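You operate a simulated robot arm through the tools that you are given. There is no shell and no other tool.

Carry out the task below with a simulated robot arm. There is one attempt and no reset: what you move stays moved.

JOB
Straighten the spindle with blue ends and lay it in the blue cradle.
Fine: on the V-blocks, run the gauge carriage across, set the dial to the bow shown, back to 0, run the carriage back: it reads 0.00 mm.

The check looks at the end state, three seconds after you hand in, the way a careful person would. Anything else that was tipped, shoved, dropped, spilled or broken makes it a failure.

ROBOT AND FRAMES
A 7-joint arm with a two-finger parallel gripper, fixed in place. Base frame: the origin is at the foot of the arm, x ahead of it, y to its left, z up. Units: mm, degrees, N and s.
Its first joint turns from -166.0 to 166.0 degrees. Payload 3.43 kg.
The tool frame sits at the grasp point between the pads (the TCP): z along the fingers, y along the line on which they close. The tips reach 34 mm beyond it. Largest opening 128 mm; finger width 24, thickness 12; the body of the gripper, 48 by 130 mm, starts 96 mm behind the TCP.
Orientation is that of the tool frame in the base frame, as a unit quaternion [w, x, y, z]. With the fingers straight down and closing along the base's y, the tool's x points along the base's -x, its y along +y and its z along -z.

CONTROLS
- The arm moves only by the tool drive_tool. Its argument "steps" is a list of rows, each a list of 3 entries, a list of its own where there are three numbers: the shift along the tool's x, y, z in units of 100 mm (1.0 is 100 mm), then the turn, a rotation vector about the tool's x, y, z in units of 120 degrees (1.0 is 120 degrees), then the gripper command, from -1 (shut) to 1 (fully open), values between in proportion. In form: [[[x, y, z], [rx, ry, rz], grip], ...]. A call has 1 to 20 rows; each row is the pose to reach, as a shift and turn from the pose commanded when the call began, along the tool's axes at that moment. A call with a number of a shift or a turn outside -1 to 1 is refused whole. A row lasts 0.2 s, in which the tool goes at most 50 mm and 8.6 degrees; a call with a longer step from one row to the next is refused whole, and so is a gripper value outside its range. Where a pose cannot be reached the arm comes as near as it can. A force on the tool above 50 N (or 10 N above the force at the start of the call, whichever is more), or a blocked arm, ends the call early, and 0.2 s more pass. The fingers move at their own pace (about 153 mm/s each) and stop on an object; they squeeze with about 33 N. The grip force told is the motor's: it shows also when the fingers shut on nothing. Time passes only in rows, and 0.2 s behind the last, so rows that repeat a pose let the fingers close. It gives the time, the measured TCP pose, the force on the tool (base axes), the opening and the grip force at its end, in the units of the frame above (readings bear some noise), with the torque about the TCP (base axes, N m) and any sound that the robot's microphone picked up, and new pictures: "show" is both (left out), scene, wrist or none.
- Cameras (640 x 400 px; columns grow to the right, rows downward): "scene" is fixed at [400.7, -649.5, 1631.1]; the picture's right is [0.84, -0.54, 0.00], its down [-0.33, -0.52, -0.79] and it looks along [0.42, 0.66, -0.62] (base axes); focal length 353 px, centre (320, 200). "wrist" rides on the gripper at [76, -11, -160] in the tool frame; the picture's right is [0.15, 0.99, 0.00], its down [-0.88, 0.13, -0.46] and it looks along [-0.45, 0.07, 0.89] (tool axes); focal length 234 px, centre (320, 200). There is no depth. A picture from a camera that has moved, and an enlarged one, comes with that camera's place and axes in the base frame and with its lens.
- inspect(camera, box): a new picture of the part [left, top, right, bottom] of that camera's present view, enlarged. No time passes.
- finish_job(): hands the job in; it is judged then, once.

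Places have to be worked out from the pictures, the camera data and where the tool is seen. Open the gripper and draw the arm clear of the work before you hand the job in, unless the task says otherwise.

The tools are called after "Request:" as a command line: name --argument value ..., lists and objects as JSON in quotes. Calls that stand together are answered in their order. drive_tool: Moves the arm, as the interface text tells. Its arguments: {"type":"object","properties":{"steps":{"type":"array","items":{"type":"array"}},"show":{"type":"string","enum":["both","scene","wrist","none"]}},"required":["steps"]} The other tools are called the same way: inspect (camera, box) takes an enlarged picture of a part of a camera's view; finish_job () hands the job in.

At the start:

```text
time_s: 0.0
position: [461.5, 164.4, 1236.7]
tcp_rot: [0.001, 0.0, 1.0, 0.0]
contact_force: [0.7, -0.1, 0.0]
wrist_torque: [0.0, 0.0, -0.02]
grip_width: 127.8
grip_force: 0.1
```

scene: 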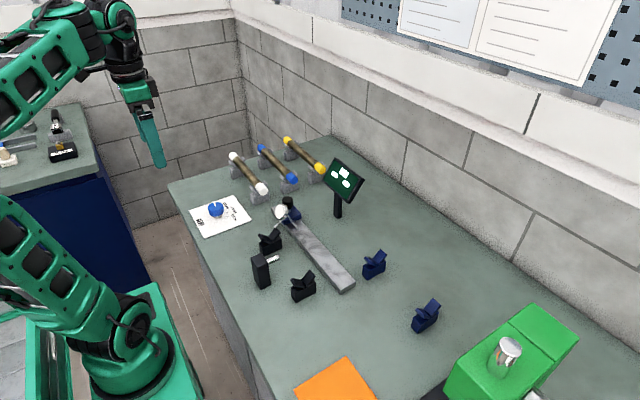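
wrist: 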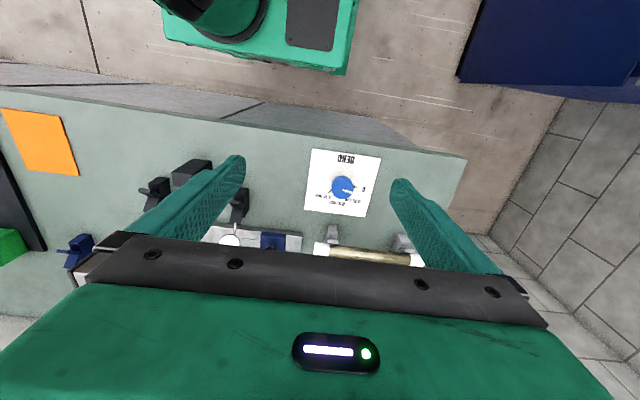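

I start by enlarging the scene to identify the spindles, V-blocks, gauge carriage, dial and cradle.

Request:
inspect --camera "scene" --box '[160, 120, 400, 270]'

Request:
inspect --camera "scene" --box '[230, 190, 470, 340]'

Request:
inspect --camera "wrist" --box '[200, 120, 440, 270]'

Request:
inspect --camera "scene" --box '[180, 180, 260, 240]'

Request:
inspect --camera "scene" --box '[300, 150, 380, 220]'

```text
2.67 times, centred on (280, 195) of scene
camera zoom: at [400.7, -649.5, 1631.1], right [0.84, -0.54, 0.0], down [-0.33, -0.52, -0.79], along [0.42, 0.66, -0.62], focal length 941 px, centre (427, 213)
```

zoom: 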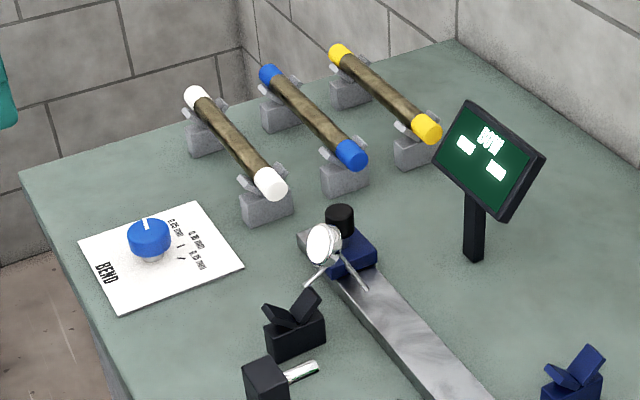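

```text
2.67 times, centred on (350, 265) of scene
camera zoom: at [400.7, -649.5, 1631.1], right [0.84, -0.54, 0.0], down [-0.33, -0.52, -0.79], along [0.42, 0.66, -0.62], focal length 941 px, centre (240, 27)
```

zoom: 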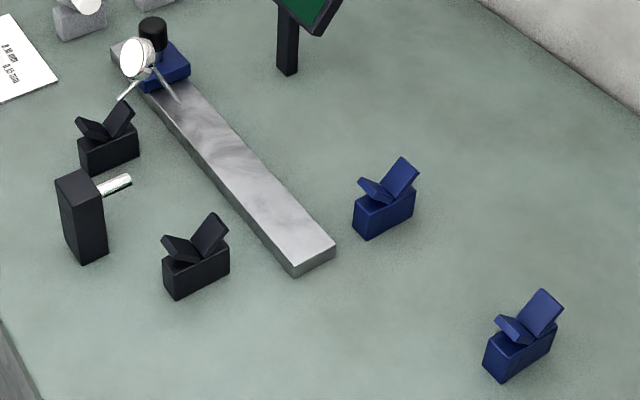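

```text
2.67 times, centred on (320, 195) of wrist
camera zoom: at [385.8, 152.7, 1395.7], right [-0.15, 0.99, 0.0], down [0.88, 0.13, 0.46], along [0.45, 0.07, -0.89], focal length 624 px, centre (320, 213)
```

zoom: 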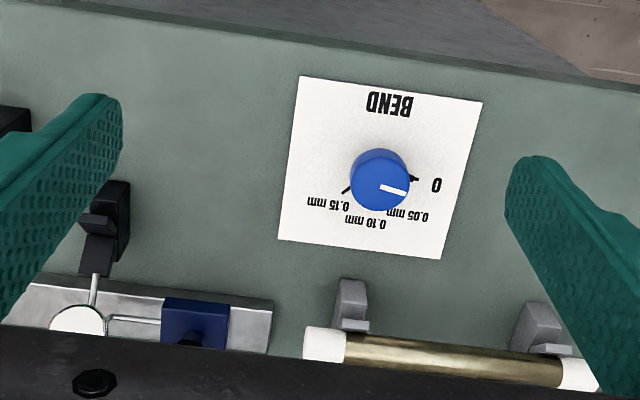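

```text
6.67 times, centred on (220, 210) of scene
camera zoom: at [400.7, -649.5, 1631.1], right [0.84, -0.54, 0.0], down [-0.33, -0.52, -0.79], along [0.42, 0.66, -0.62], focal length 2353 px, centre (987, 133)
```

zoom: 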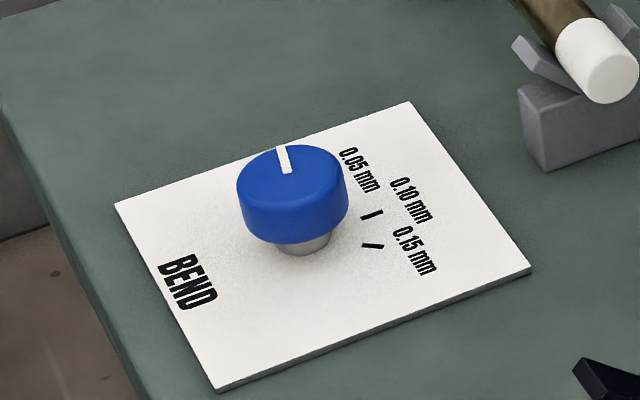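

```text
5.71 times, centred on (340, 185) of scene
camera zoom: at [400.7, -649.5, 1631.1], right [0.84, -0.54, 0.0], down [-0.33, -0.52, -0.79], along [0.42, 0.66, -0.62], focal length 2017 px, centre (206, 286)
```

zoom: 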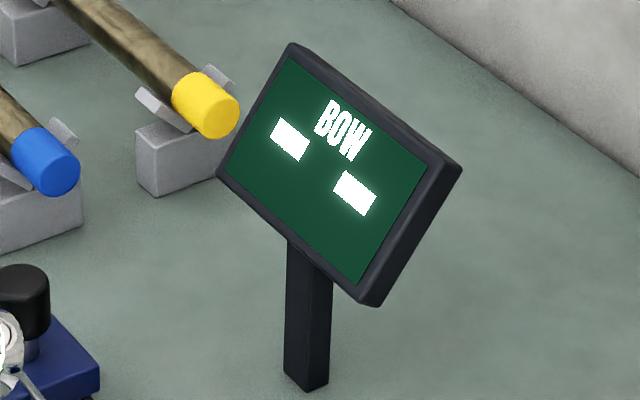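

The layout seems axis-aligned: rack spindles lie along y (blue near x≈848, y≈245–433), V-blocks near x≈662, rail near x≈750, cradle near x≈854, dial near (576,229). I move the camera over toward the rack for a closer view.

Request:
drive_tool --steps '[[[-0.33, 0.3, 0], [0, 0, 0], 0], [[-0.66, 0.6, 0], [0, 0, 0], 0], [[-1, 0.9, 0], [0, 0, 0], 0]]' --show "wrist"

```text
time_s: 0.8
position: [545.2, 255.6, 1241.7]
tcp_rot: [0.006, 0.0, 1.0, 0.0]
contact_force: [-0.6, -0.4, 0.7]
wrist_torque: [0.03, 0.0, 0.0]
grip_width: 63.9
grip_force: 0.1
camera wrist: at [468.7, 244.5, 1400.2], right [-0.15, 0.99, 0.0], down [0.87, 0.13, 0.47], along [0.46, 0.07, -0.88], focal length 234 px, centre (320, 200)
```

wrist: 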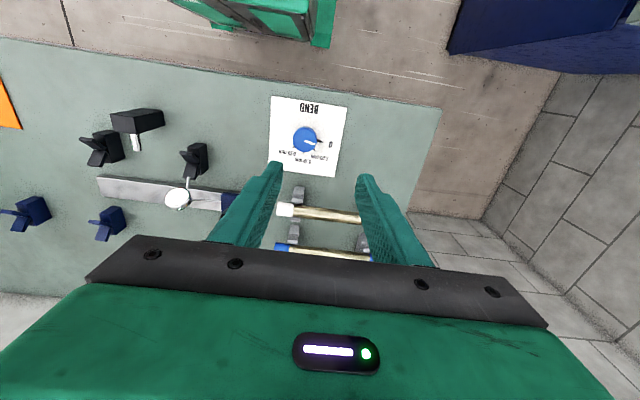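

The view is widening over the rack; the tool lags slightly behind the command. I continue forward to see the blue spindle better.

Request:
drive_tool --steps '[[[-0.4, 0, 0], [0, 0, 0], 0], [[-0.8, 0, 0], [0, 0, 0], 0], [[-1, 0, 0], [0, 0, 0], 0], [[-1, 0, 0], [0, 0, 0], 0]]' --show "wrist"

Request:
inspect --camera "wrist" --box '[80, 60, 440, 285]'

```text
time_s: 1.8
position: [646.3, 253.1, 1244.4]
tcp_rot: [0.006, 0.0, 1.0, 0.0]
contact_force: [-0.2, 0.1, 0.3]
wrist_torque: [0.03, -0.04, 0.01]
grip_width: 64.0
grip_force: 0.0
camera wrist: at [569.3, 242.6, 1403.3], right [-0.15, 0.99, 0.0], down [0.88, 0.13, 0.47], along [0.46, 0.07, -0.88], focal length 234 px, centre (320, 200)
```

wrist: 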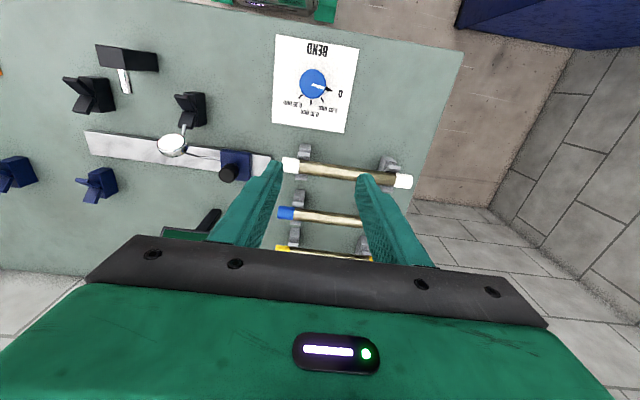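

```text
1.78 times, centred on (260, 172) of wrist
camera zoom: at [569.3, 242.6, 1403.3], right [-0.15, 0.99, 0.0], down [0.88, 0.13, 0.47], along [0.46, 0.07, -0.88], focal length 416 px, centre (427, 249)
```

zoom: 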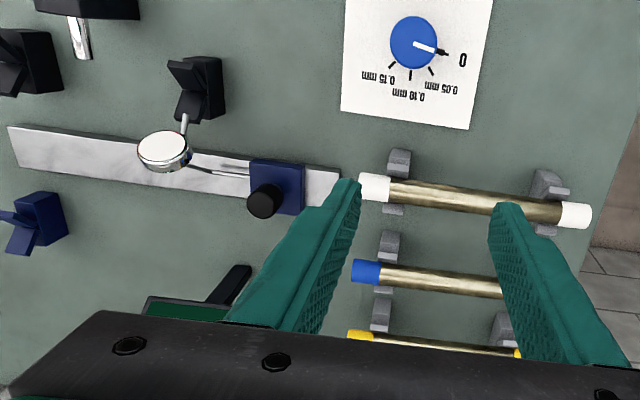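

The carriage (blue block, black knob) and its gauge offset toward −y are visible, and the dial pointer sits at 0. I rotate the tool 90° so the fingers close along x, moving toward the blue spindle's middle at the same time.

Request:
drive_tool --steps '[[[0, 0, 0], [0, 0, 0.07], 0], [[-0.1, 0.1, 0], [0, 0, 0.14], 0], [[-0.2, 0.2, 0], [0, 0, 0.21], 0], [[-0.3, 0.3, 0], [0, 0, 0.28], 0], [[-0.4, 0.4, 0], [0, 0, 0.35], 0], [[-0.5, 0.5, 0], [0, 0, 0.42], 0], [[-0.6, 0.6, 0], [0, 0, 0.49], 0], [[-0.7, 0.7, 0], [0, 0, 0.56], 0], [[-0.8, 0.8, 0], [0, 0, 0.63], 0], [[-0.9, 0.85, 0], [0, 0, 0.7], 0], [[-0.95, 0.85, 0], [0, 0, 0.75], 0], [[-0.95, 0.85, 0], [0, 0, 0.75], 0], [[-0.95, 0.85, 0], [0, 0, 0.75], 0]]' --show "wrist"

```text
time_s: 4.6
position: [741.2, 337.8, 1246.7]
tcp_rot: [0.004, 0.707, 0.707, 0.004]
contact_force: [0.0, -0.6, 0.3]
wrist_torque: [-0.02, -0.03, -0.01]
grip_width: 63.8
grip_force: 0.1
camera wrist: at [728.7, 415.0, 1405.1], right [0.99, 0.15, 0.01], down [0.12, -0.88, 0.46], along [0.08, -0.45, -0.89], focal length 234 px, centre (320, 200)
```

wrist: 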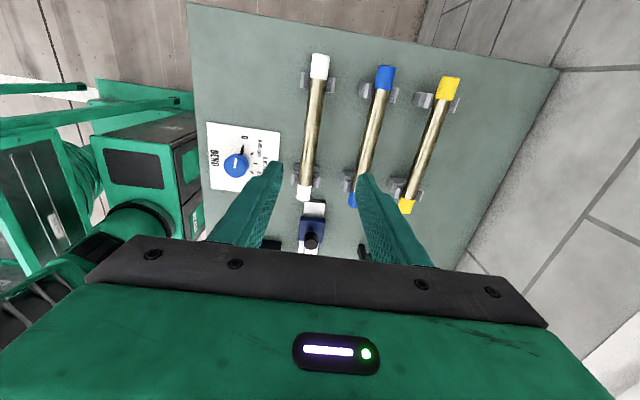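

Rotation reached; the blue spindle runs roughly along image column 350–385. I enlarge to measure its line accurately.

Request:
inspect --camera "wrist" --box '[200, 40, 500, 228]'

```text
2.13 times, centred on (350, 134) of wrist
camera zoom: at [728.7, 415.0, 1405.1], right [0.99, 0.15, 0.01], down [0.12, -0.88, 0.46], along [0.08, -0.45, -0.89], focal length 498 px, centre (256, 340)
```

zoom: 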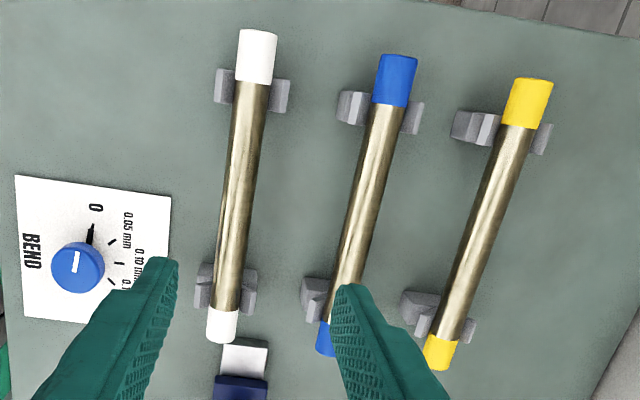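

From the wrist view I place the blue spindle along x≈838, from y≈192 to y≈450 (middle y≈321), axis z≈967. I move over its middle and come down 100 mm, then re-measure.

Request:
drive_tool --steps '[[[-0.04, 0.25, 0.1], [0, 0, 0], 0], [[-0.08, 0.5, 0.3], [0, 0, 0], 0], [[-0.12, 0.75, 0.6], [0, 0, 0], 0], [[-0.17, 0.97, 0.9], [0, 0, 0], 0], [[-0.17, 0.97, 1.0], [0, 0, 0], 0], [[-0.17, 0.97, 1.0], [0, 0, 0], 0]]' --show "both"

Request:
inspect --camera "wrist" --box '[220, 20, 420, 260]'

```text
time_s: 6.0
position: [841.0, 323.4, 1146.3]
tcp_rot: [0.005, 0.708, 0.707, 0.005]
contact_force: [0.8, 1.5, -0.1]
wrist_torque: [0.03, -0.01, -0.03]
grip_width: 64.0
grip_force: 0.1
camera wrist: at [828.2, 399.0, 1305.2], right [0.99, 0.15, 0.01], down [0.13, -0.88, 0.46], along [0.08, -0.45, -0.89], focal length 234 px, centre (320, 200)
```

scene: 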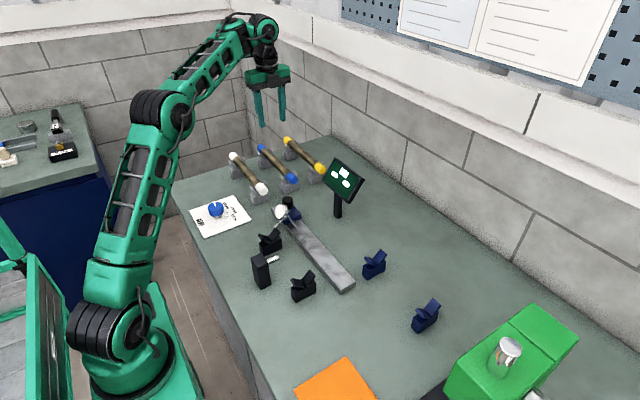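
wrist: 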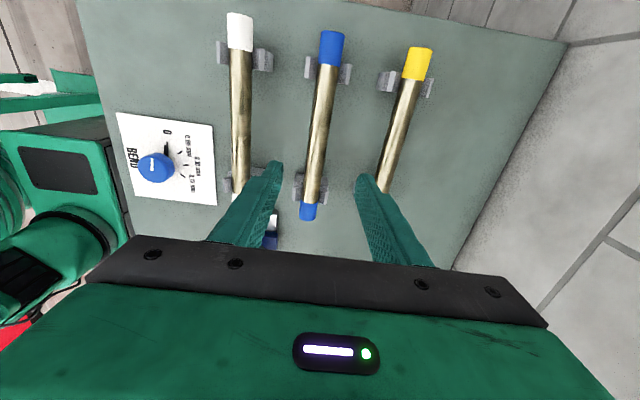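

```text
1.67 times, centred on (320, 140) of wrist
camera zoom: at [828.2, 399.0, 1305.2], right [0.99, 0.15, 0.01], down [0.13, -0.88, 0.46], along [0.08, -0.45, -0.89], focal length 390 px, centre (320, 300)
```

zoom: 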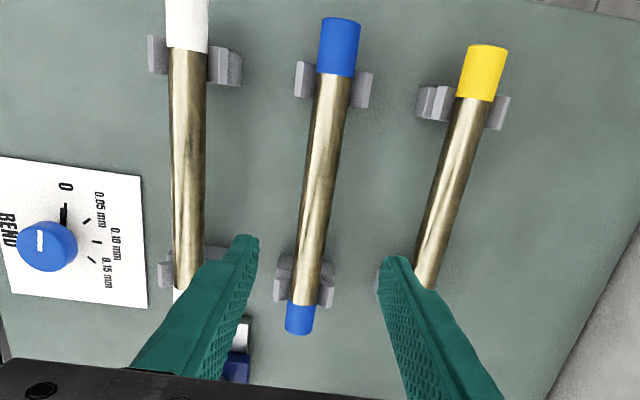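

The spindle's middle is at about (842, 320) with the tool nearly above it. I descend another 100 mm (tips still above the spindle) and check the height again.

Request:
drive_tool --steps '[[[-0.02, 0, 0.3], [0, 0, 0], 0], [[-0.03, 0, 0.6], [0, 0, 0], 0], [[-0.03, 0, 0.9], [0, 0, 0], 0], [[-0.03, 0, 1.0], [0, 0, 0], 0], [[-0.03, 0, 1.0], [0, 0, 0], 0]]' --show "both"

Request:
inspect --camera "wrist" --box '[200, 0, 440, 280]'

Request:
inspect --camera "scene" --box '[210, 90, 360, 230]'

```text
time_s: 7.2
position: [840.7, 319.8, 1046.1]
tcp_rot: [0.004, 0.707, 0.708, 0.004]
contact_force: [0.3, -0.4, -0.6]
wrist_torque: [0.03, 0.0, 0.0]
grip_width: 64.1
grip_force: 0.0
camera wrist: at [827.0, 396.0, 1205.1], right [0.99, 0.15, 0.01], down [0.13, -0.88, 0.46], along [0.08, -0.45, -0.89], focal length 234 px, centre (320, 200)
```

scene: 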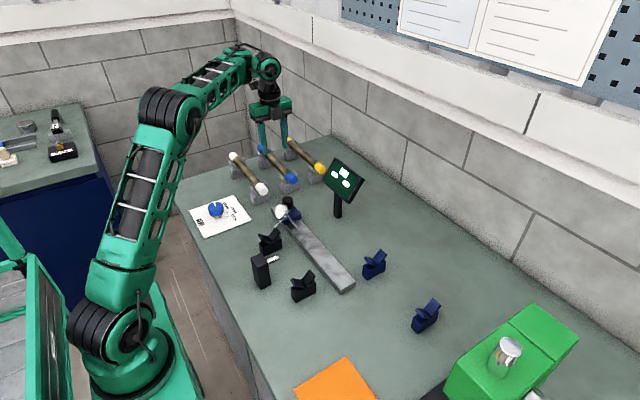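
wrist: 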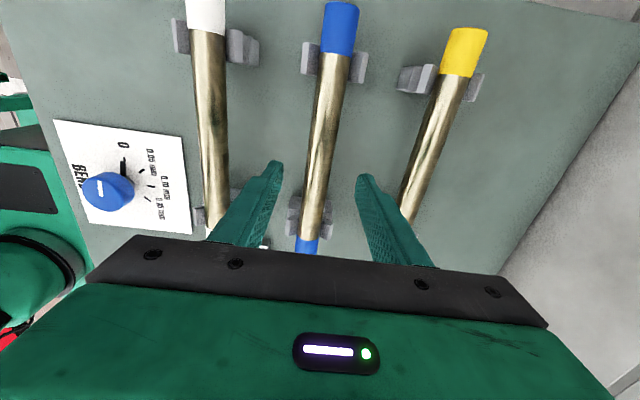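

```text
1.43 times, centred on (320, 140) of wrist
camera zoom: at [827.0, 396.0, 1205.1], right [0.99, 0.15, 0.01], down [0.13, -0.88, 0.46], along [0.08, -0.45, -0.89], focal length 334 px, centre (320, 286)
```

zoom: 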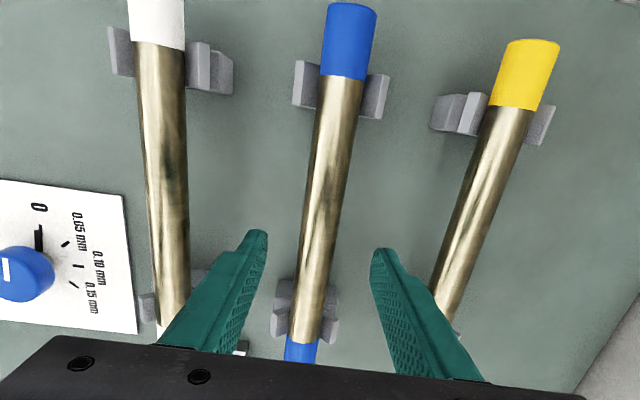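

```text
2.86 times, centred on (285, 160) of scene
camera zoom: at [400.7, -649.5, 1631.1], right [0.84, -0.54, 0.0], down [-0.33, -0.52, -0.79], along [0.42, 0.66, -0.62], focal length 1008 px, centre (420, 314)
```

zoom: 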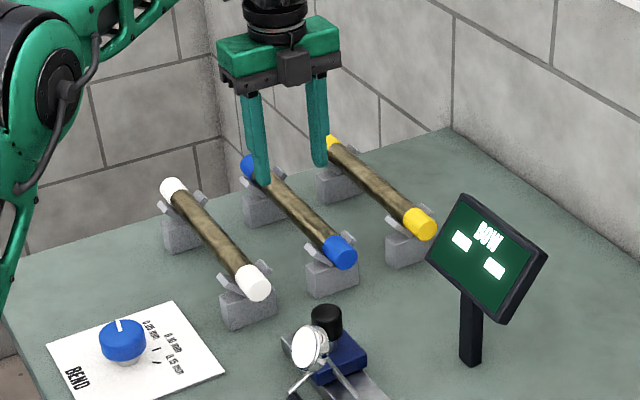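

Both views agree: shaft top z≈980, axis z≈966, x≈841.5, middle y≈322. I descend 78 mm to straddle the shaft without closing yet.

Request:
drive_tool --steps '[[[0.01, 0, 0.2], [0, 0, 0], 0], [[0.02, 0, 0.4], [0, 0, 0], 0], [[0.02, 0, 0.6], [0, 0, 0], 0], [[0.02, 0, 0.78], [0, 0, 0], 0], [[0.02, 0, 0.78], [0, 0, 0], 0], [[0.02, 0, 0.78], [0, 0, 0], 0]]' --show "both"

Request:
inspect --camera "wrist" --box '[200, 0, 440, 280]'

Request:
inspect --camera "scene" --box '[210, 90, 360, 230]'

```text
time_s: 8.6
position: [840.4, 320.0, 968.2]
tcp_rot: [0.005, 0.706, 0.708, 0.004]
contact_force: [-1.1, 0.9, 0.3]
wrist_torque: [0.03, 0.02, -0.02]
grip_width: 63.9
grip_force: 0.0
camera wrist: at [827.7, 397.0, 1127.4], right [0.99, 0.15, 0.01], down [0.13, -0.88, 0.46], along [0.08, -0.45, -0.89], focal length 234 px, centre (320, 200)
```

scene: 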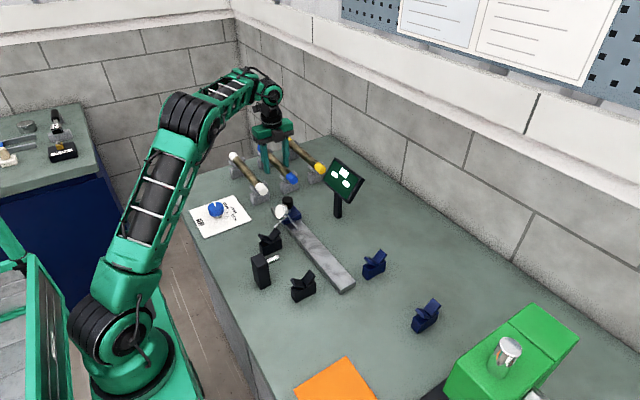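
wrist: 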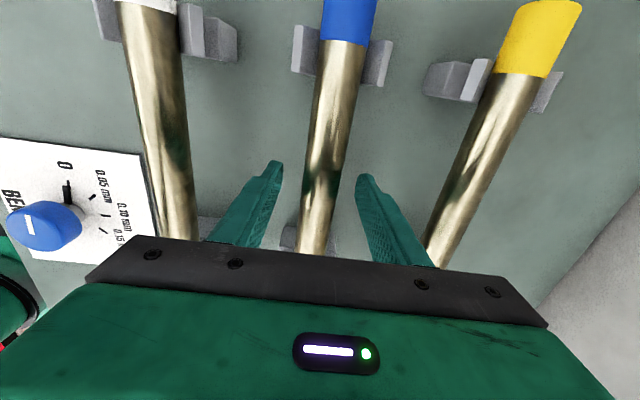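

```text
1.43 times, centred on (320, 140) of wrist
camera zoom: at [827.7, 397.0, 1127.4], right [0.99, 0.15, 0.01], down [0.13, -0.88, 0.46], along [0.08, -0.45, -0.89], focal length 334 px, centre (320, 286)
```

zoom: 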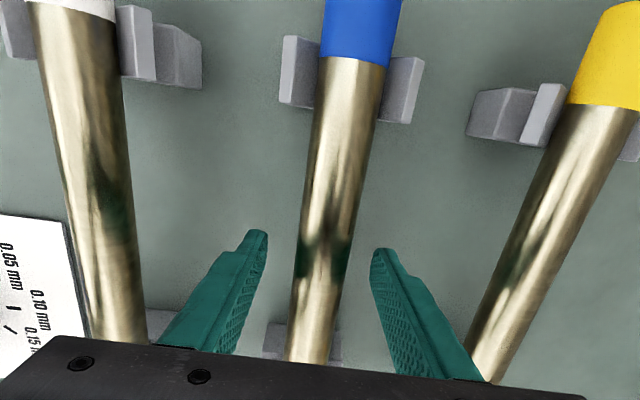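

```text
2.86 times, centred on (285, 160) of scene
camera zoom: at [400.7, -649.5, 1631.1], right [0.84, -0.54, 0.0], down [-0.33, -0.52, -0.79], along [0.42, 0.66, -0.62], focal length 1008 px, centre (420, 314)
```

zoom: 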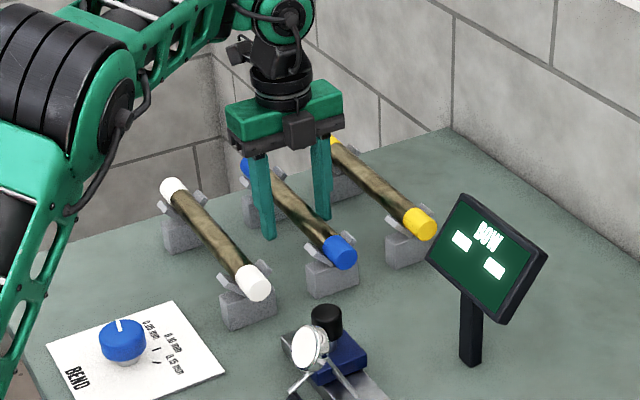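

The shaft is centred between the fingers at TCP height. I close the gripper and hold.

Request:
drive_tool --steps '[[[0, 0, 0], [0, 0, 0], -0.4], [[0, 0, 0], [0, 0, 0], -0.7], [[0, 0, 0], [0, 0, 0], -1], [[0, 0, 0], [0, 0, 0], -1]]' --show "wrist"

```text
time_s: 9.6
position: [840.6, 321.4, 969.4]
tcp_rot: [0.005, 0.706, 0.708, 0.004]
contact_force: [-6.3, -2.4, 0.2]
wrist_torque: [-0.05, 0.03, -0.07]
grip_width: 27.6
grip_force: 33.0
camera wrist: at [827.4, 397.0, 1127.5], right [0.99, 0.15, 0.01], down [0.13, -0.88, 0.46], along [0.08, -0.45, -0.89], focal length 234 px, centre (320, 200)
```

wrist: 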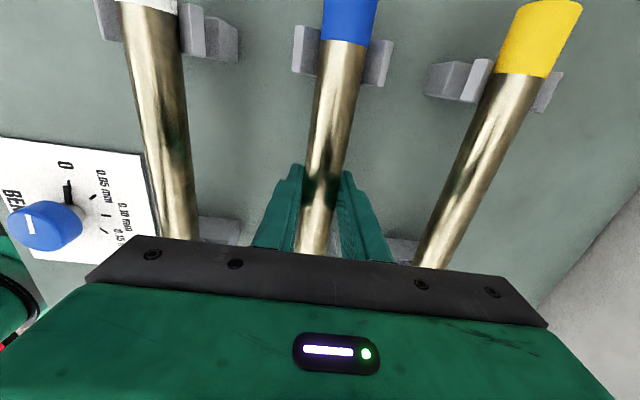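

Gripped at 27.6 mm with 33 N. I lift straight up 100 mm gently.

Request:
drive_tool --steps '[[[0, 0, -0.05], [0, 0, 0], -1], [[0, 0, -0.15], [0, 0, 0], -1], [[0, 0, -0.3], [0, 0, 0], -1], [[0, 0, -0.5], [0, 0, 0], -1], [[0, 0, -0.75], [0, 0, 0], -1], [[0, 0, -1.0], [0, 0, 0], -1], [[0, 0, -1.0], [0, 0, 0], -1]]' --show "both"

Request:
inspect --camera "scene" --box '[210, 70, 360, 230]'

```text
time_s: 11.2
position: [840.5, 320.9, 1070.2]
tcp_rot: [0.004, 0.707, 0.707, 0.004]
contact_force: [0.0, 0.3, -12.8]
wrist_torque: [0.03, 0.0, 0.01]
grip_width: 20.8
grip_force: 33.5
camera wrist: at [828.0, 397.3, 1228.6], right [0.99, 0.15, 0.01], down [0.13, -0.88, 0.46], along [0.08, -0.45, -0.89], focal length 234 px, centre (320, 200)
```

scene: 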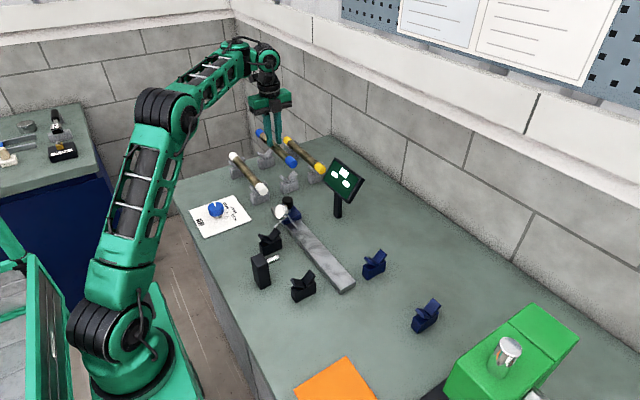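
wrist: 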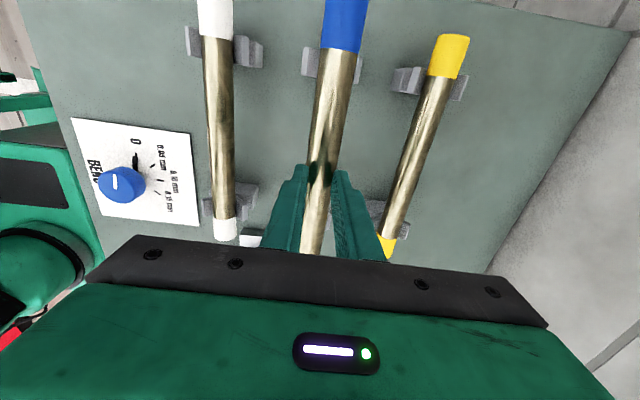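

```text
2.50 times, centred on (285, 150) of scene
camera zoom: at [400.7, -649.5, 1631.1], right [0.84, -0.54, 0.0], down [-0.33, -0.52, -0.79], along [0.42, 0.66, -0.62], focal length 882 px, centre (408, 325)
```

zoom: 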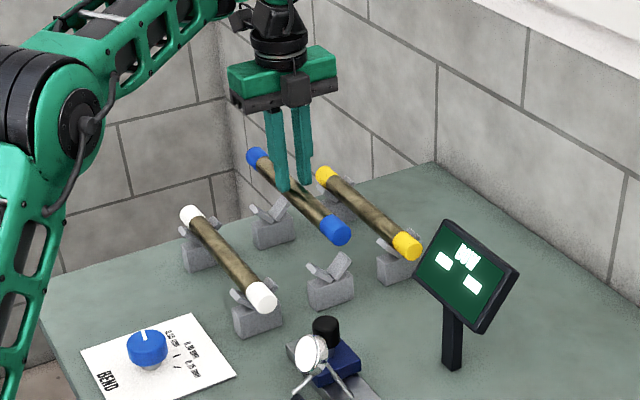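

The load reads 12.8 N, so the spindle (~1.3 kg) is lifted, but the width reading fell from 27.6 to 20.8 mm. I look closely to see whether it slipped in the pads.

Request:
inspect --camera "wrist" --box '[240, 0, 420, 270]'

Request:
inspect --camera "scene" --box '[240, 85, 310, 175]'

```text
1.48 times, centred on (330, 135) of wrist
camera zoom: at [828.0, 397.3, 1228.6], right [0.99, 0.15, 0.01], down [0.13, -0.88, 0.46], along [0.08, -0.45, -0.89], focal length 347 px, centre (305, 296)
```

zoom: 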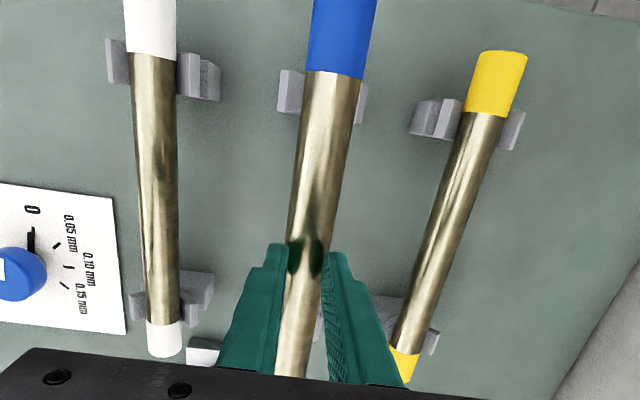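

```text
4.44 times, centred on (275, 130) of scene
camera zoom: at [400.7, -649.5, 1631.1], right [0.84, -0.54, 0.0], down [-0.33, -0.52, -0.79], along [0.42, 0.66, -0.62], focal length 1568 px, centre (520, 511)
```

zoom: 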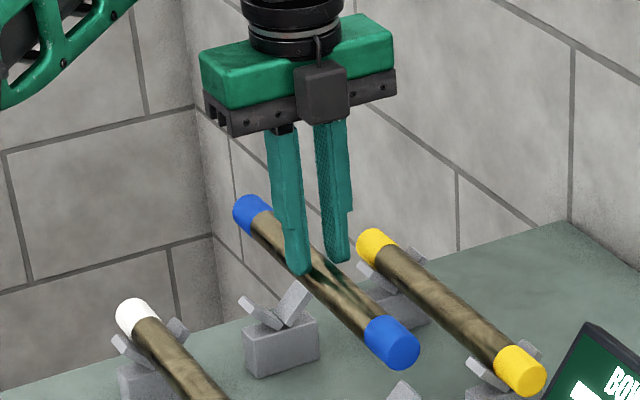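

The spindle appears to have slid about 20 mm toward the fingertips. To be safe I lower it 60 mm back toward the rack and check whether it is still slipping.

Request:
drive_tool --steps '[[[0, 0, 0.15], [0, 0, 0], -1], [[0, 0, 0.3], [0, 0, 0], -1], [[0, 0, 0.45], [0, 0, 0], -1], [[0, 0, 0.55], [0, 0, 0], -1], [[0, 0, 0.6], [0, 0, 0], -1]]' --show "both"

Request:
inspect --camera "wrist" --box '[240, 0, 420, 270]'

Request:
inspect --camera "scene" --box '[230, 95, 330, 195]'

```text
time_s: 12.4
position: [841.9, 320.5, 1009.6]
tcp_rot: [0.005, 0.706, 0.708, 0.003]
contact_force: [0.1, 0.2, -12.7]
wrist_torque: [-0.03, 0.0, -0.02]
grip_width: 21.0
grip_force: 33.3
camera wrist: at [828.2, 397.7, 1168.1], right [0.99, 0.15, 0.01], down [0.13, -0.88, 0.46], along [0.08, -0.45, -0.89], focal length 234 px, centre (320, 200)
```

scene: 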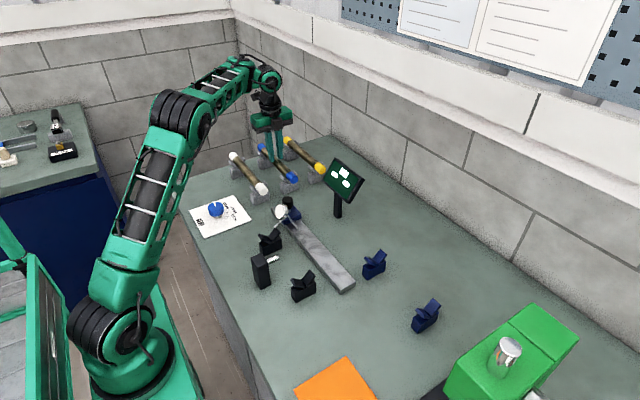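
wrist: 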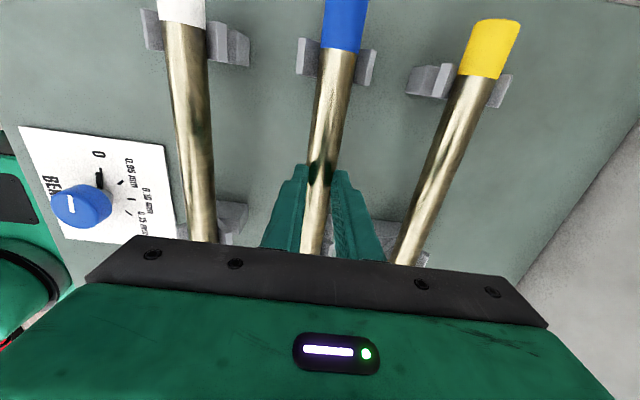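

```text
1.48 times, centred on (330, 135) of wrist
camera zoom: at [828.2, 397.7, 1168.1], right [0.99, 0.15, 0.01], down [0.13, -0.88, 0.46], along [0.08, -0.45, -0.89], focal length 347 px, centre (305, 296)
```

zoom: 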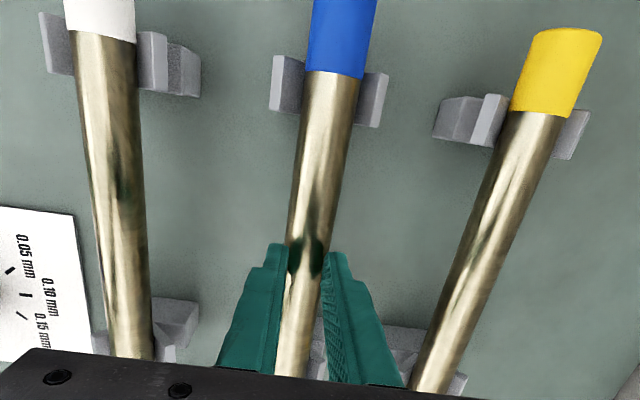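

```text
4.00 times, centred on (280, 145) of scene
camera zoom: at [400.7, -649.5, 1631.1], right [0.84, -0.54, 0.0], down [-0.33, -0.52, -0.79], along [0.42, 0.66, -0.62], focal length 1412 px, centre (480, 420)
```

zoom: 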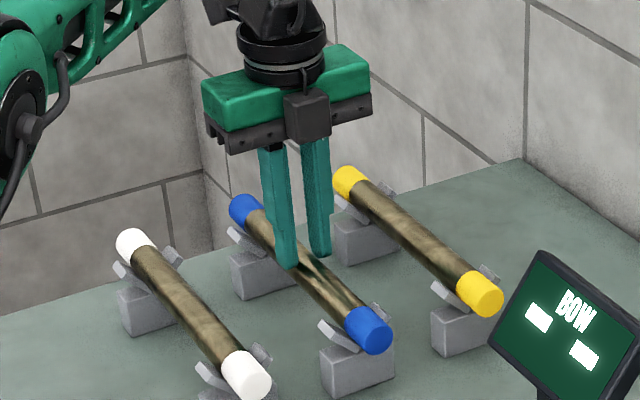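

The spindle's place relative to the gripper is unchanged since the last look, so it is now holding steady near the tips. I zoom in on the fingertips to understand how it is held.

Request:
inspect --camera "wrist" --box '[270, 140, 370, 260]'

Request:
inspect --camera "scene" --box '[255, 120, 305, 170]'

```text
3.33 times, centred on (320, 200) of wrist
camera zoom: at [828.2, 397.7, 1168.1], right [0.99, 0.15, 0.01], down [0.13, -0.88, 0.46], along [0.08, -0.45, -0.89], focal length 781 px, centre (320, 200)
```

zoom: 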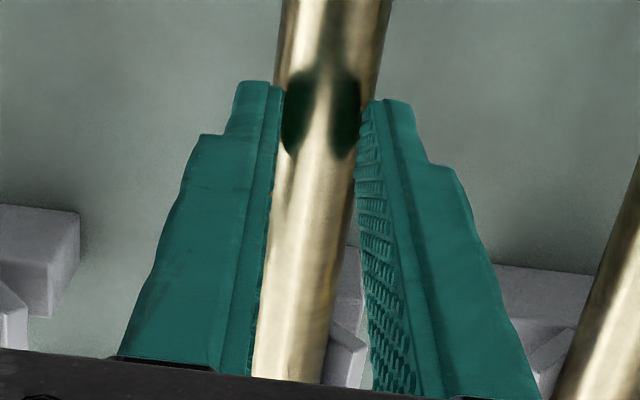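

```text
8.00 times, centred on (280, 145) of scene
camera zoom: at [400.7, -649.5, 1631.1], right [0.84, -0.54, 0.0], down [-0.33, -0.52, -0.79], along [0.42, 0.66, -0.62], focal length 2823 px, centre (640, 640)
```

zoom: 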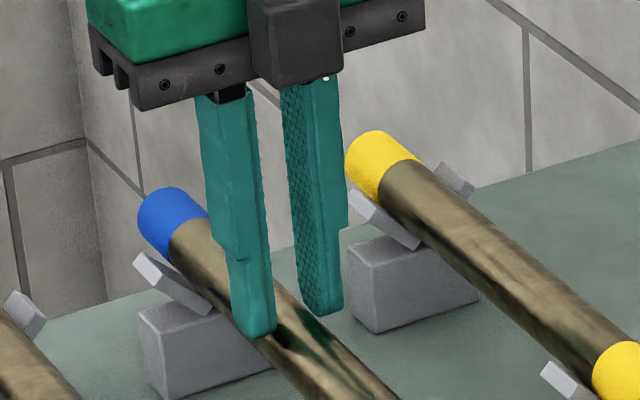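

The tips now pinch the upper half of the shaft (axis ≈38 mm below TCP), which is not a hold I trust. I lower slowly about 9 mm until the rack takes the weight, then regrasp lower.

Request:
drive_tool --steps '[[[0, 0, 0.02], [0, 0, 0], -1], [[0, 0, 0.04], [0, 0, 0], -1], [[0, 0, 0.06], [0, 0, 0], -1], [[0, 0, 0.08], [0, 0, 0], -1], [[0, 0, 0.08], [0, 0, 0], -1]]' --show "both"

Request:
inspect --camera "scene" --box '[240, 120, 320, 200]'

```text
time_s: 13.6
position: [838.6, 322.9, 1003.8]
tcp_rot: [0.004, 0.706, 0.708, 0.005]
contact_force: [-17.4, 2.0, 23.5]
wrist_torque: [0.5, 0.53, -0.33]
grip_width: 25.1
grip_force: 32.8
camera wrist: at [826.6, 398.5, 1162.9], right [0.99, 0.15, 0.01], down [0.13, -0.88, 0.46], along [0.08, -0.45, -0.89], focal length 234 px, centre (320, 200)
```

scene: 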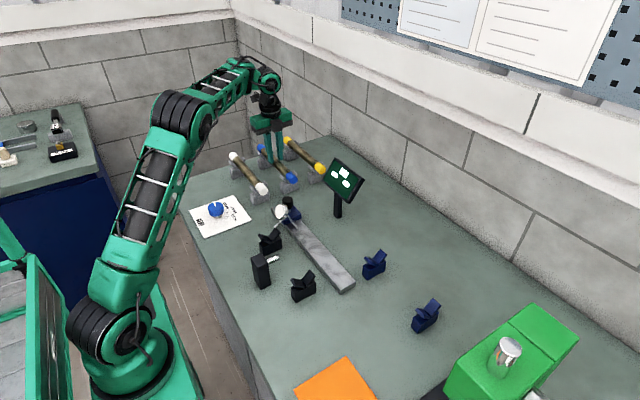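
wrist: 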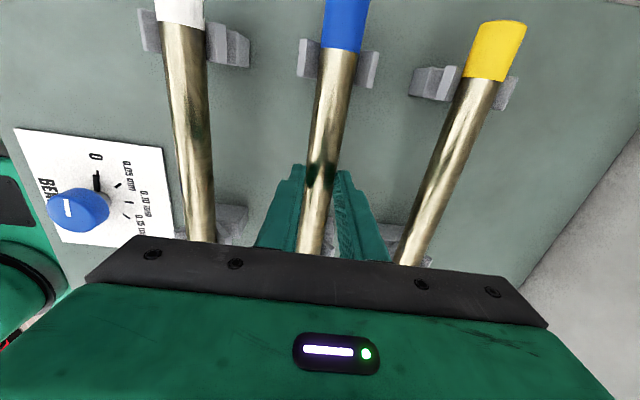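

```text
5.00 times, centred on (280, 160) of scene
camera zoom: at [400.7, -649.5, 1631.1], right [0.84, -0.54, 0.0], down [-0.33, -0.52, -0.79], along [0.42, 0.66, -0.62], focal length 1765 px, centre (520, 400)
```

zoom: 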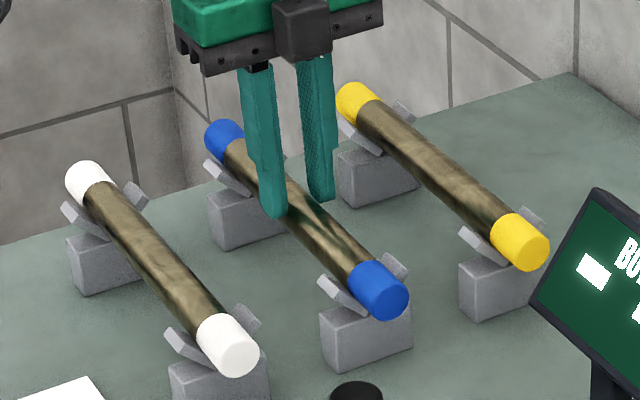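

The rack now carries the spindle (tool pushed up 23 N, fingers spread to 25 mm). I open the gripper.

Request:
drive_tool --steps '[[[0, 0, 0], [0, 0, 0], -0.5], [[0, 0, 0], [0, 0, 0], -0.2], [[0, 0, 0], [0, 0, 0], 0.0], [[0, 0, 0], [0, 0, 0], 0.0]]' --show "both"

Request:
inspect --camera "scene" --box '[240, 120, 320, 200]'

Request:
inspect --camera "wrist" --box '[200, 0, 440, 280]'

```text
time_s: 14.6
position: [841.2, 321.0, 1002.8]
tcp_rot: [0.005, 0.706, 0.708, 0.004]
contact_force: [0.7, -0.1, -0.2]
wrist_torque: [0.02, 0.0, -0.01]
grip_width: 63.9
grip_force: 0.1
camera wrist: at [828.5, 398.0, 1160.9], right [0.99, 0.15, 0.01], down [0.13, -0.88, 0.46], along [0.08, -0.45, -0.89], focal length 234 px, centre (320, 200)
```

scene: 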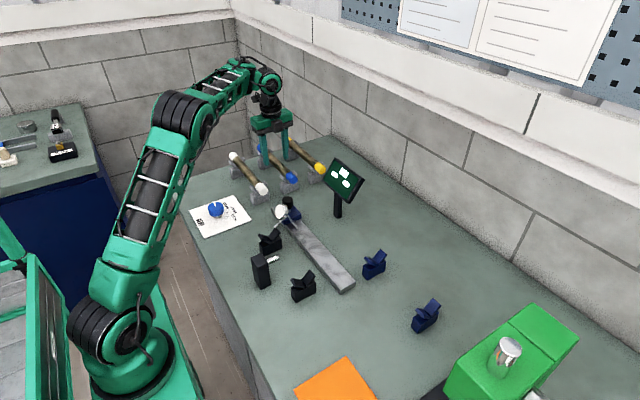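
wrist: 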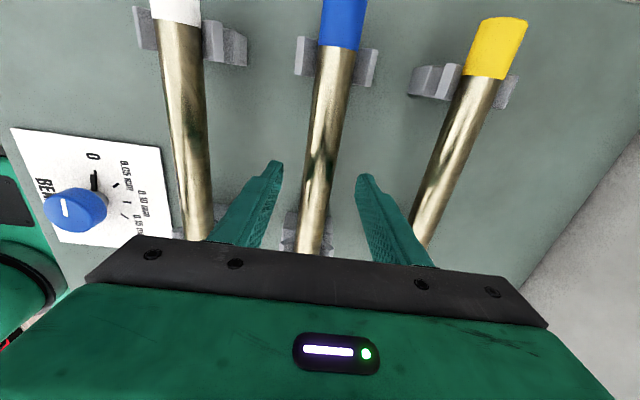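

```text
5.00 times, centred on (280, 160) of scene
camera zoom: at [400.7, -649.5, 1631.1], right [0.84, -0.54, 0.0], down [-0.33, -0.52, -0.79], along [0.42, 0.66, -0.62], focal length 1765 px, centre (520, 400)
```

zoom: 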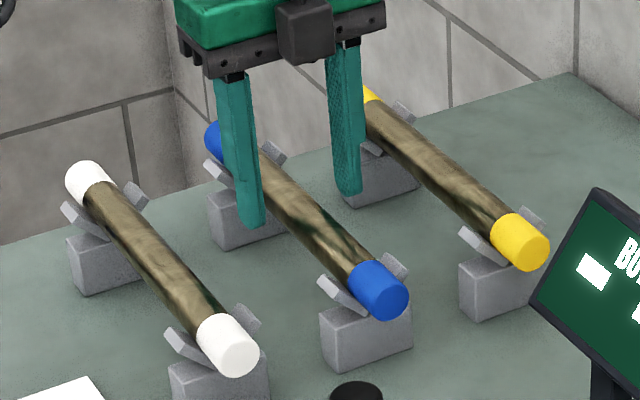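

```text
1.43 times, centred on (320, 140) of wrist
camera zoom: at [828.5, 398.0, 1160.9], right [0.99, 0.15, 0.01], down [0.13, -0.88, 0.46], along [0.08, -0.45, -0.89], focal length 334 px, centre (320, 286)
```

zoom: 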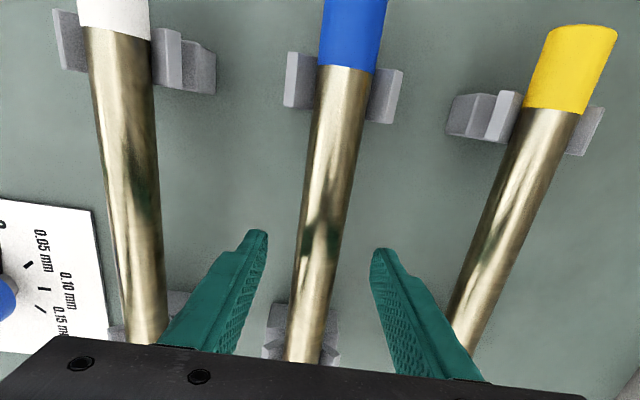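

The spindle is seated back in the rack. I go down to TCP z≈950 (12 mm below its axis, tips still ~18 mm above the table) and close again.

Request:
drive_tool --steps '[[[0, 0.0, 0.15], [0, 0, 0], 0], [[0, 0.0, 0.3], [0, 0, 0], 0], [[0, 0, 0.45], [0, 0, 0], 0], [[0, 0, 0.53], [0, 0, 0], 0], [[0, 0, 0.53], [0, 0, 0], 0], [[0, 0, 0.53], [0, 0, 0], -0.4], [[0, 0, 0.53], [0, 0, 0], -0.6], [[0, 0, 0.53], [0, 0, 0], -1], [[0, 0, 0.53], [0, 0, 0], -1], [[0, 0, 0.53], [0, 0, 0], -1]]' --show "both"

Request:
inspect --camera "wrist" --box '[270, 140, 370, 260]'

Request:
inspect --camera "scene" --box '[255, 130, 305, 180]'

```text
time_s: 16.8
position: [840.4, 321.6, 947.6]
tcp_rot: [0.004, 0.707, 0.707, 0.003]
contact_force: [-20.3, -2.6, -0.1]
wrist_torque: [-0.03, -0.26, -0.17]
grip_width: 27.7
grip_force: 32.8
camera wrist: at [828.1, 398.0, 1106.6], right [0.99, 0.15, 0.01], down [0.13, -0.88, 0.46], along [0.08, -0.45, -0.89], focal length 234 px, centre (320, 200)
```

scene: 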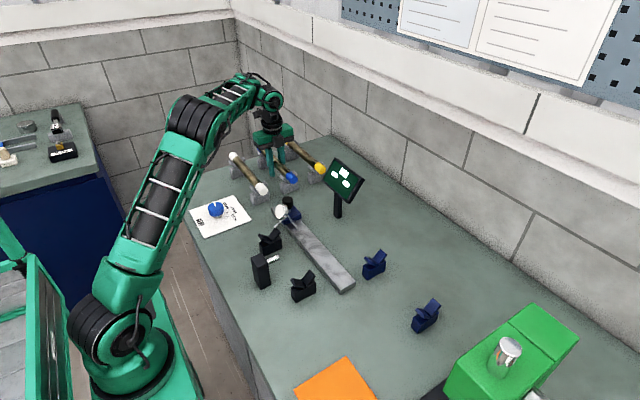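
wrist: 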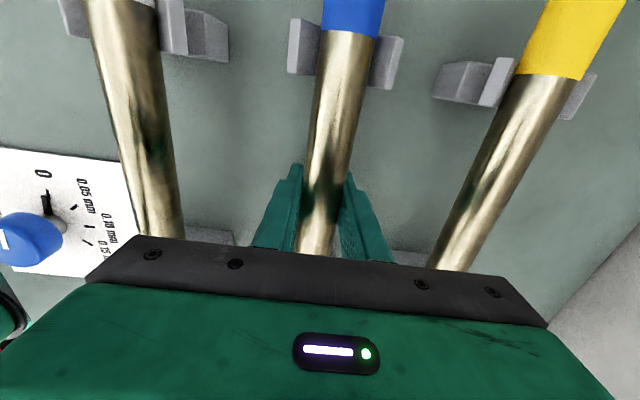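

```text
3.33 times, centred on (320, 200) of wrist
camera zoom: at [828.1, 398.0, 1106.6], right [0.99, 0.15, 0.01], down [0.13, -0.88, 0.46], along [0.08, -0.45, -0.89], focal length 781 px, centre (320, 200)
```

zoom: 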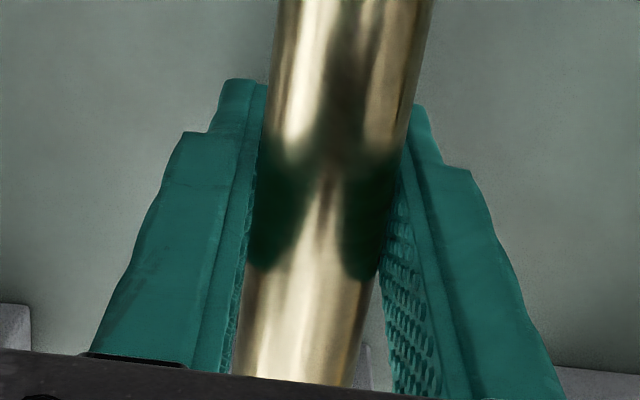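

```text
8.00 times, centred on (280, 155) of scene
camera zoom: at [400.7, -649.5, 1631.1], right [0.84, -0.54, 0.0], down [-0.33, -0.52, -0.79], along [0.42, 0.66, -0.62], focal length 2823 px, centre (640, 560)
```

zoom: 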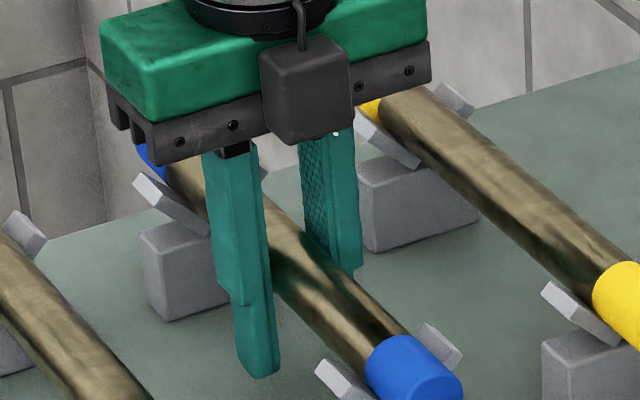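

Full 27.7 mm grip, but the fingers push the spindle sideways (−20 N in x), so the tool sits slightly too far +x. I ease the tool 1.5 mm toward −x and check the side force before lifting.

Request:
drive_tool --steps '[[[0, -0.008, 0], [0, 0, 0], -1], [[0, -0.015, 0], [0, 0, 0], -1], [[0, -0.015, 0], [0, 0, 0], -1]]' --show "none"

```text
time_s: 17.6
position: [841.0, 321.0, 948.2]
tcp_rot: [0.005, 0.707, 0.708, 0.004]
contact_force: [-5.3, 3.0, 1.7]
wrist_torque: [0.07, -0.1, 0.12]
grip_width: 27.8
grip_force: 32.4
```

Side force is down to 5 N. I lift very slowly, 12 mm, and check for slip.

Request:
drive_tool --steps '[[[0, -0.003, -0.01], [0, 0, 0], -1], [[0, -0.005, -0.02], [0, 0, 0], -1], [[0, -0.005, -0.035], [0, 0, 0], -1], [[0, -0.005, -0.05], [0, 0, 0], -1], [[0, -0.005, -0.07], [0, 0, 0], -1], [[0, -0.005, -0.09], [0, 0, 0], -1], [[0, -0.005, -0.11], [0, 0, 0], -1], [[0, -0.005, -0.12], [0, 0, 0], -1], [[0, -0.005, -0.12], [0, 0, 0], -1]]' --show "wrist"

Request:
inspect --camera "scene" --box '[240, 120, 320, 200]'

Request:
inspect --camera "wrist" --box '[270, 140, 370, 260]'

```text
time_s: 19.6
position: [839.3, 321.0, 960.3]
tcp_rot: [0.005, 0.707, 0.707, 0.004]
contact_force: [0.6, -0.2, -11.4]
wrist_torque: [0.0, 0.01, 0.03]
grip_width: 27.7
grip_force: 33.3
camera wrist: at [827.0, 398.2, 1118.8], right [0.99, 0.15, 0.01], down [0.13, -0.88, 0.46], along [0.08, -0.45, -0.89], focal length 234 px, centre (320, 200)
```

wrist: 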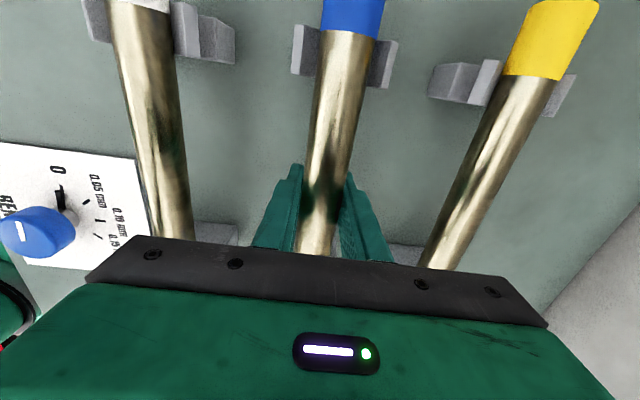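

```text
5.00 times, centred on (280, 160) of scene
camera zoom: at [400.7, -649.5, 1631.1], right [0.84, -0.54, 0.0], down [-0.33, -0.52, -0.79], along [0.42, 0.66, -0.62], focal length 1765 px, centre (520, 400)
```

zoom: 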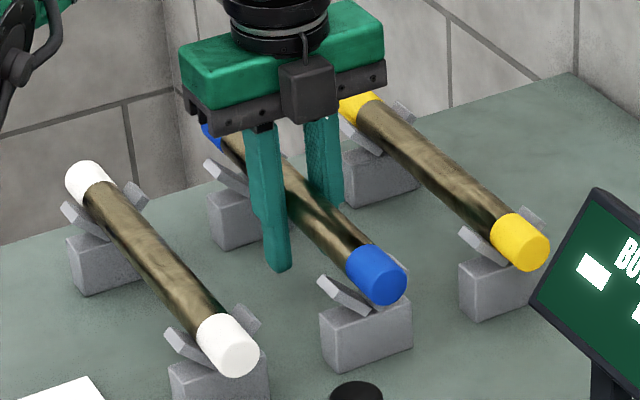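

```text
3.33 times, centred on (320, 200) of wrist
camera zoom: at [827.0, 398.2, 1118.8], right [0.99, 0.15, 0.01], down [0.13, -0.88, 0.46], along [0.08, -0.45, -0.89], focal length 781 px, centre (320, 200)
```

zoom: 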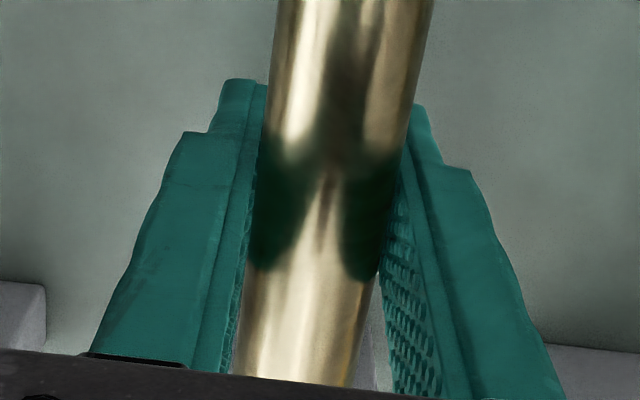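

No slip this time: 27.7 mm held with full weight on the tool. I keep lifting smoothly at 10 mm per row.

Request:
drive_tool --steps '[[[0, 0, -0.03], [0, 0, 0], -1], [[0, 0, -0.08], [0, 0, 0], -1], [[0, 0, -0.15], [0, 0, 0], -1], [[0, 0, -0.24], [0, 0, 0], -1], [[0, 0, -0.34], [0, 0, 0], -1], [[0, 0, -0.45], [0, 0, 0], -1], [[0, 0, -0.56], [0, 0, 0], -1], [[0, 0, -0.67], [0, 0, 0], -1], [[0, 0, -0.78], [0, 0, 0], -1], [[0, 0, -0.87], [0, 0, 0], -1], [[0, 0, -0.94], [0, 0, 0], -1], [[0, 0, -0.98], [0, 0, 0], -1], [[0, 0, -1.0], [0, 0, 0], -1]]' --show "wrist"

Request:
inspect --camera "wrist" --box '[270, 140, 370, 260]'

```text
time_s: 22.4
position: [838.0, 320.7, 1060.2]
tcp_rot: [0.006, 0.707, 0.707, 0.004]
contact_force: [0.5, -0.5, -12.4]
wrist_torque: [0.01, 0.01, 0.0]
grip_width: 27.6
grip_force: 33.3
camera wrist: at [825.9, 397.1, 1219.5], right [0.99, 0.15, 0.01], down [0.13, -0.88, 0.46], along [0.08, -0.45, -0.89], focal length 234 px, centre (320, 200)
```

wrist: 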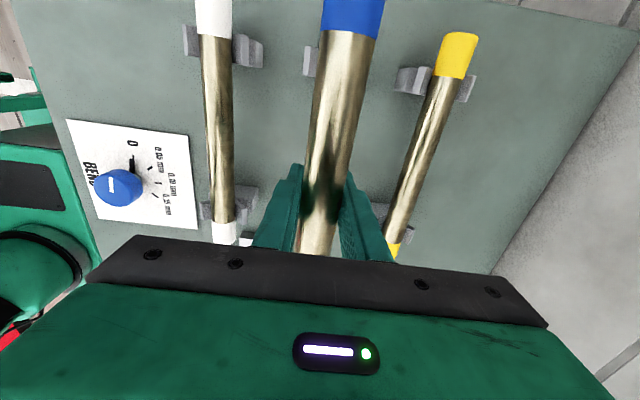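

```text
3.33 times, centred on (320, 200) of wrist
camera zoom: at [825.9, 397.1, 1219.5], right [0.99, 0.15, 0.01], down [0.13, -0.88, 0.46], along [0.08, -0.45, -0.89], focal length 781 px, centre (320, 200)
```

zoom: 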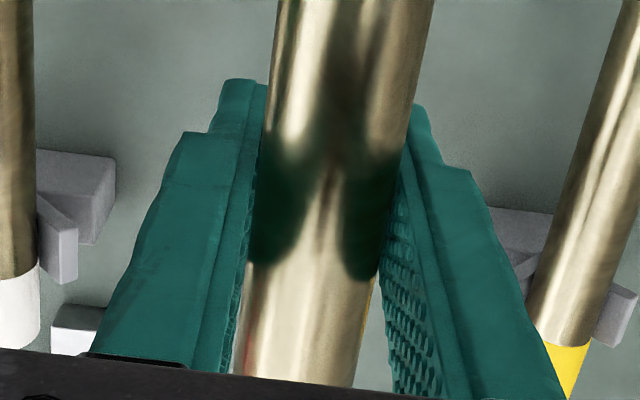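

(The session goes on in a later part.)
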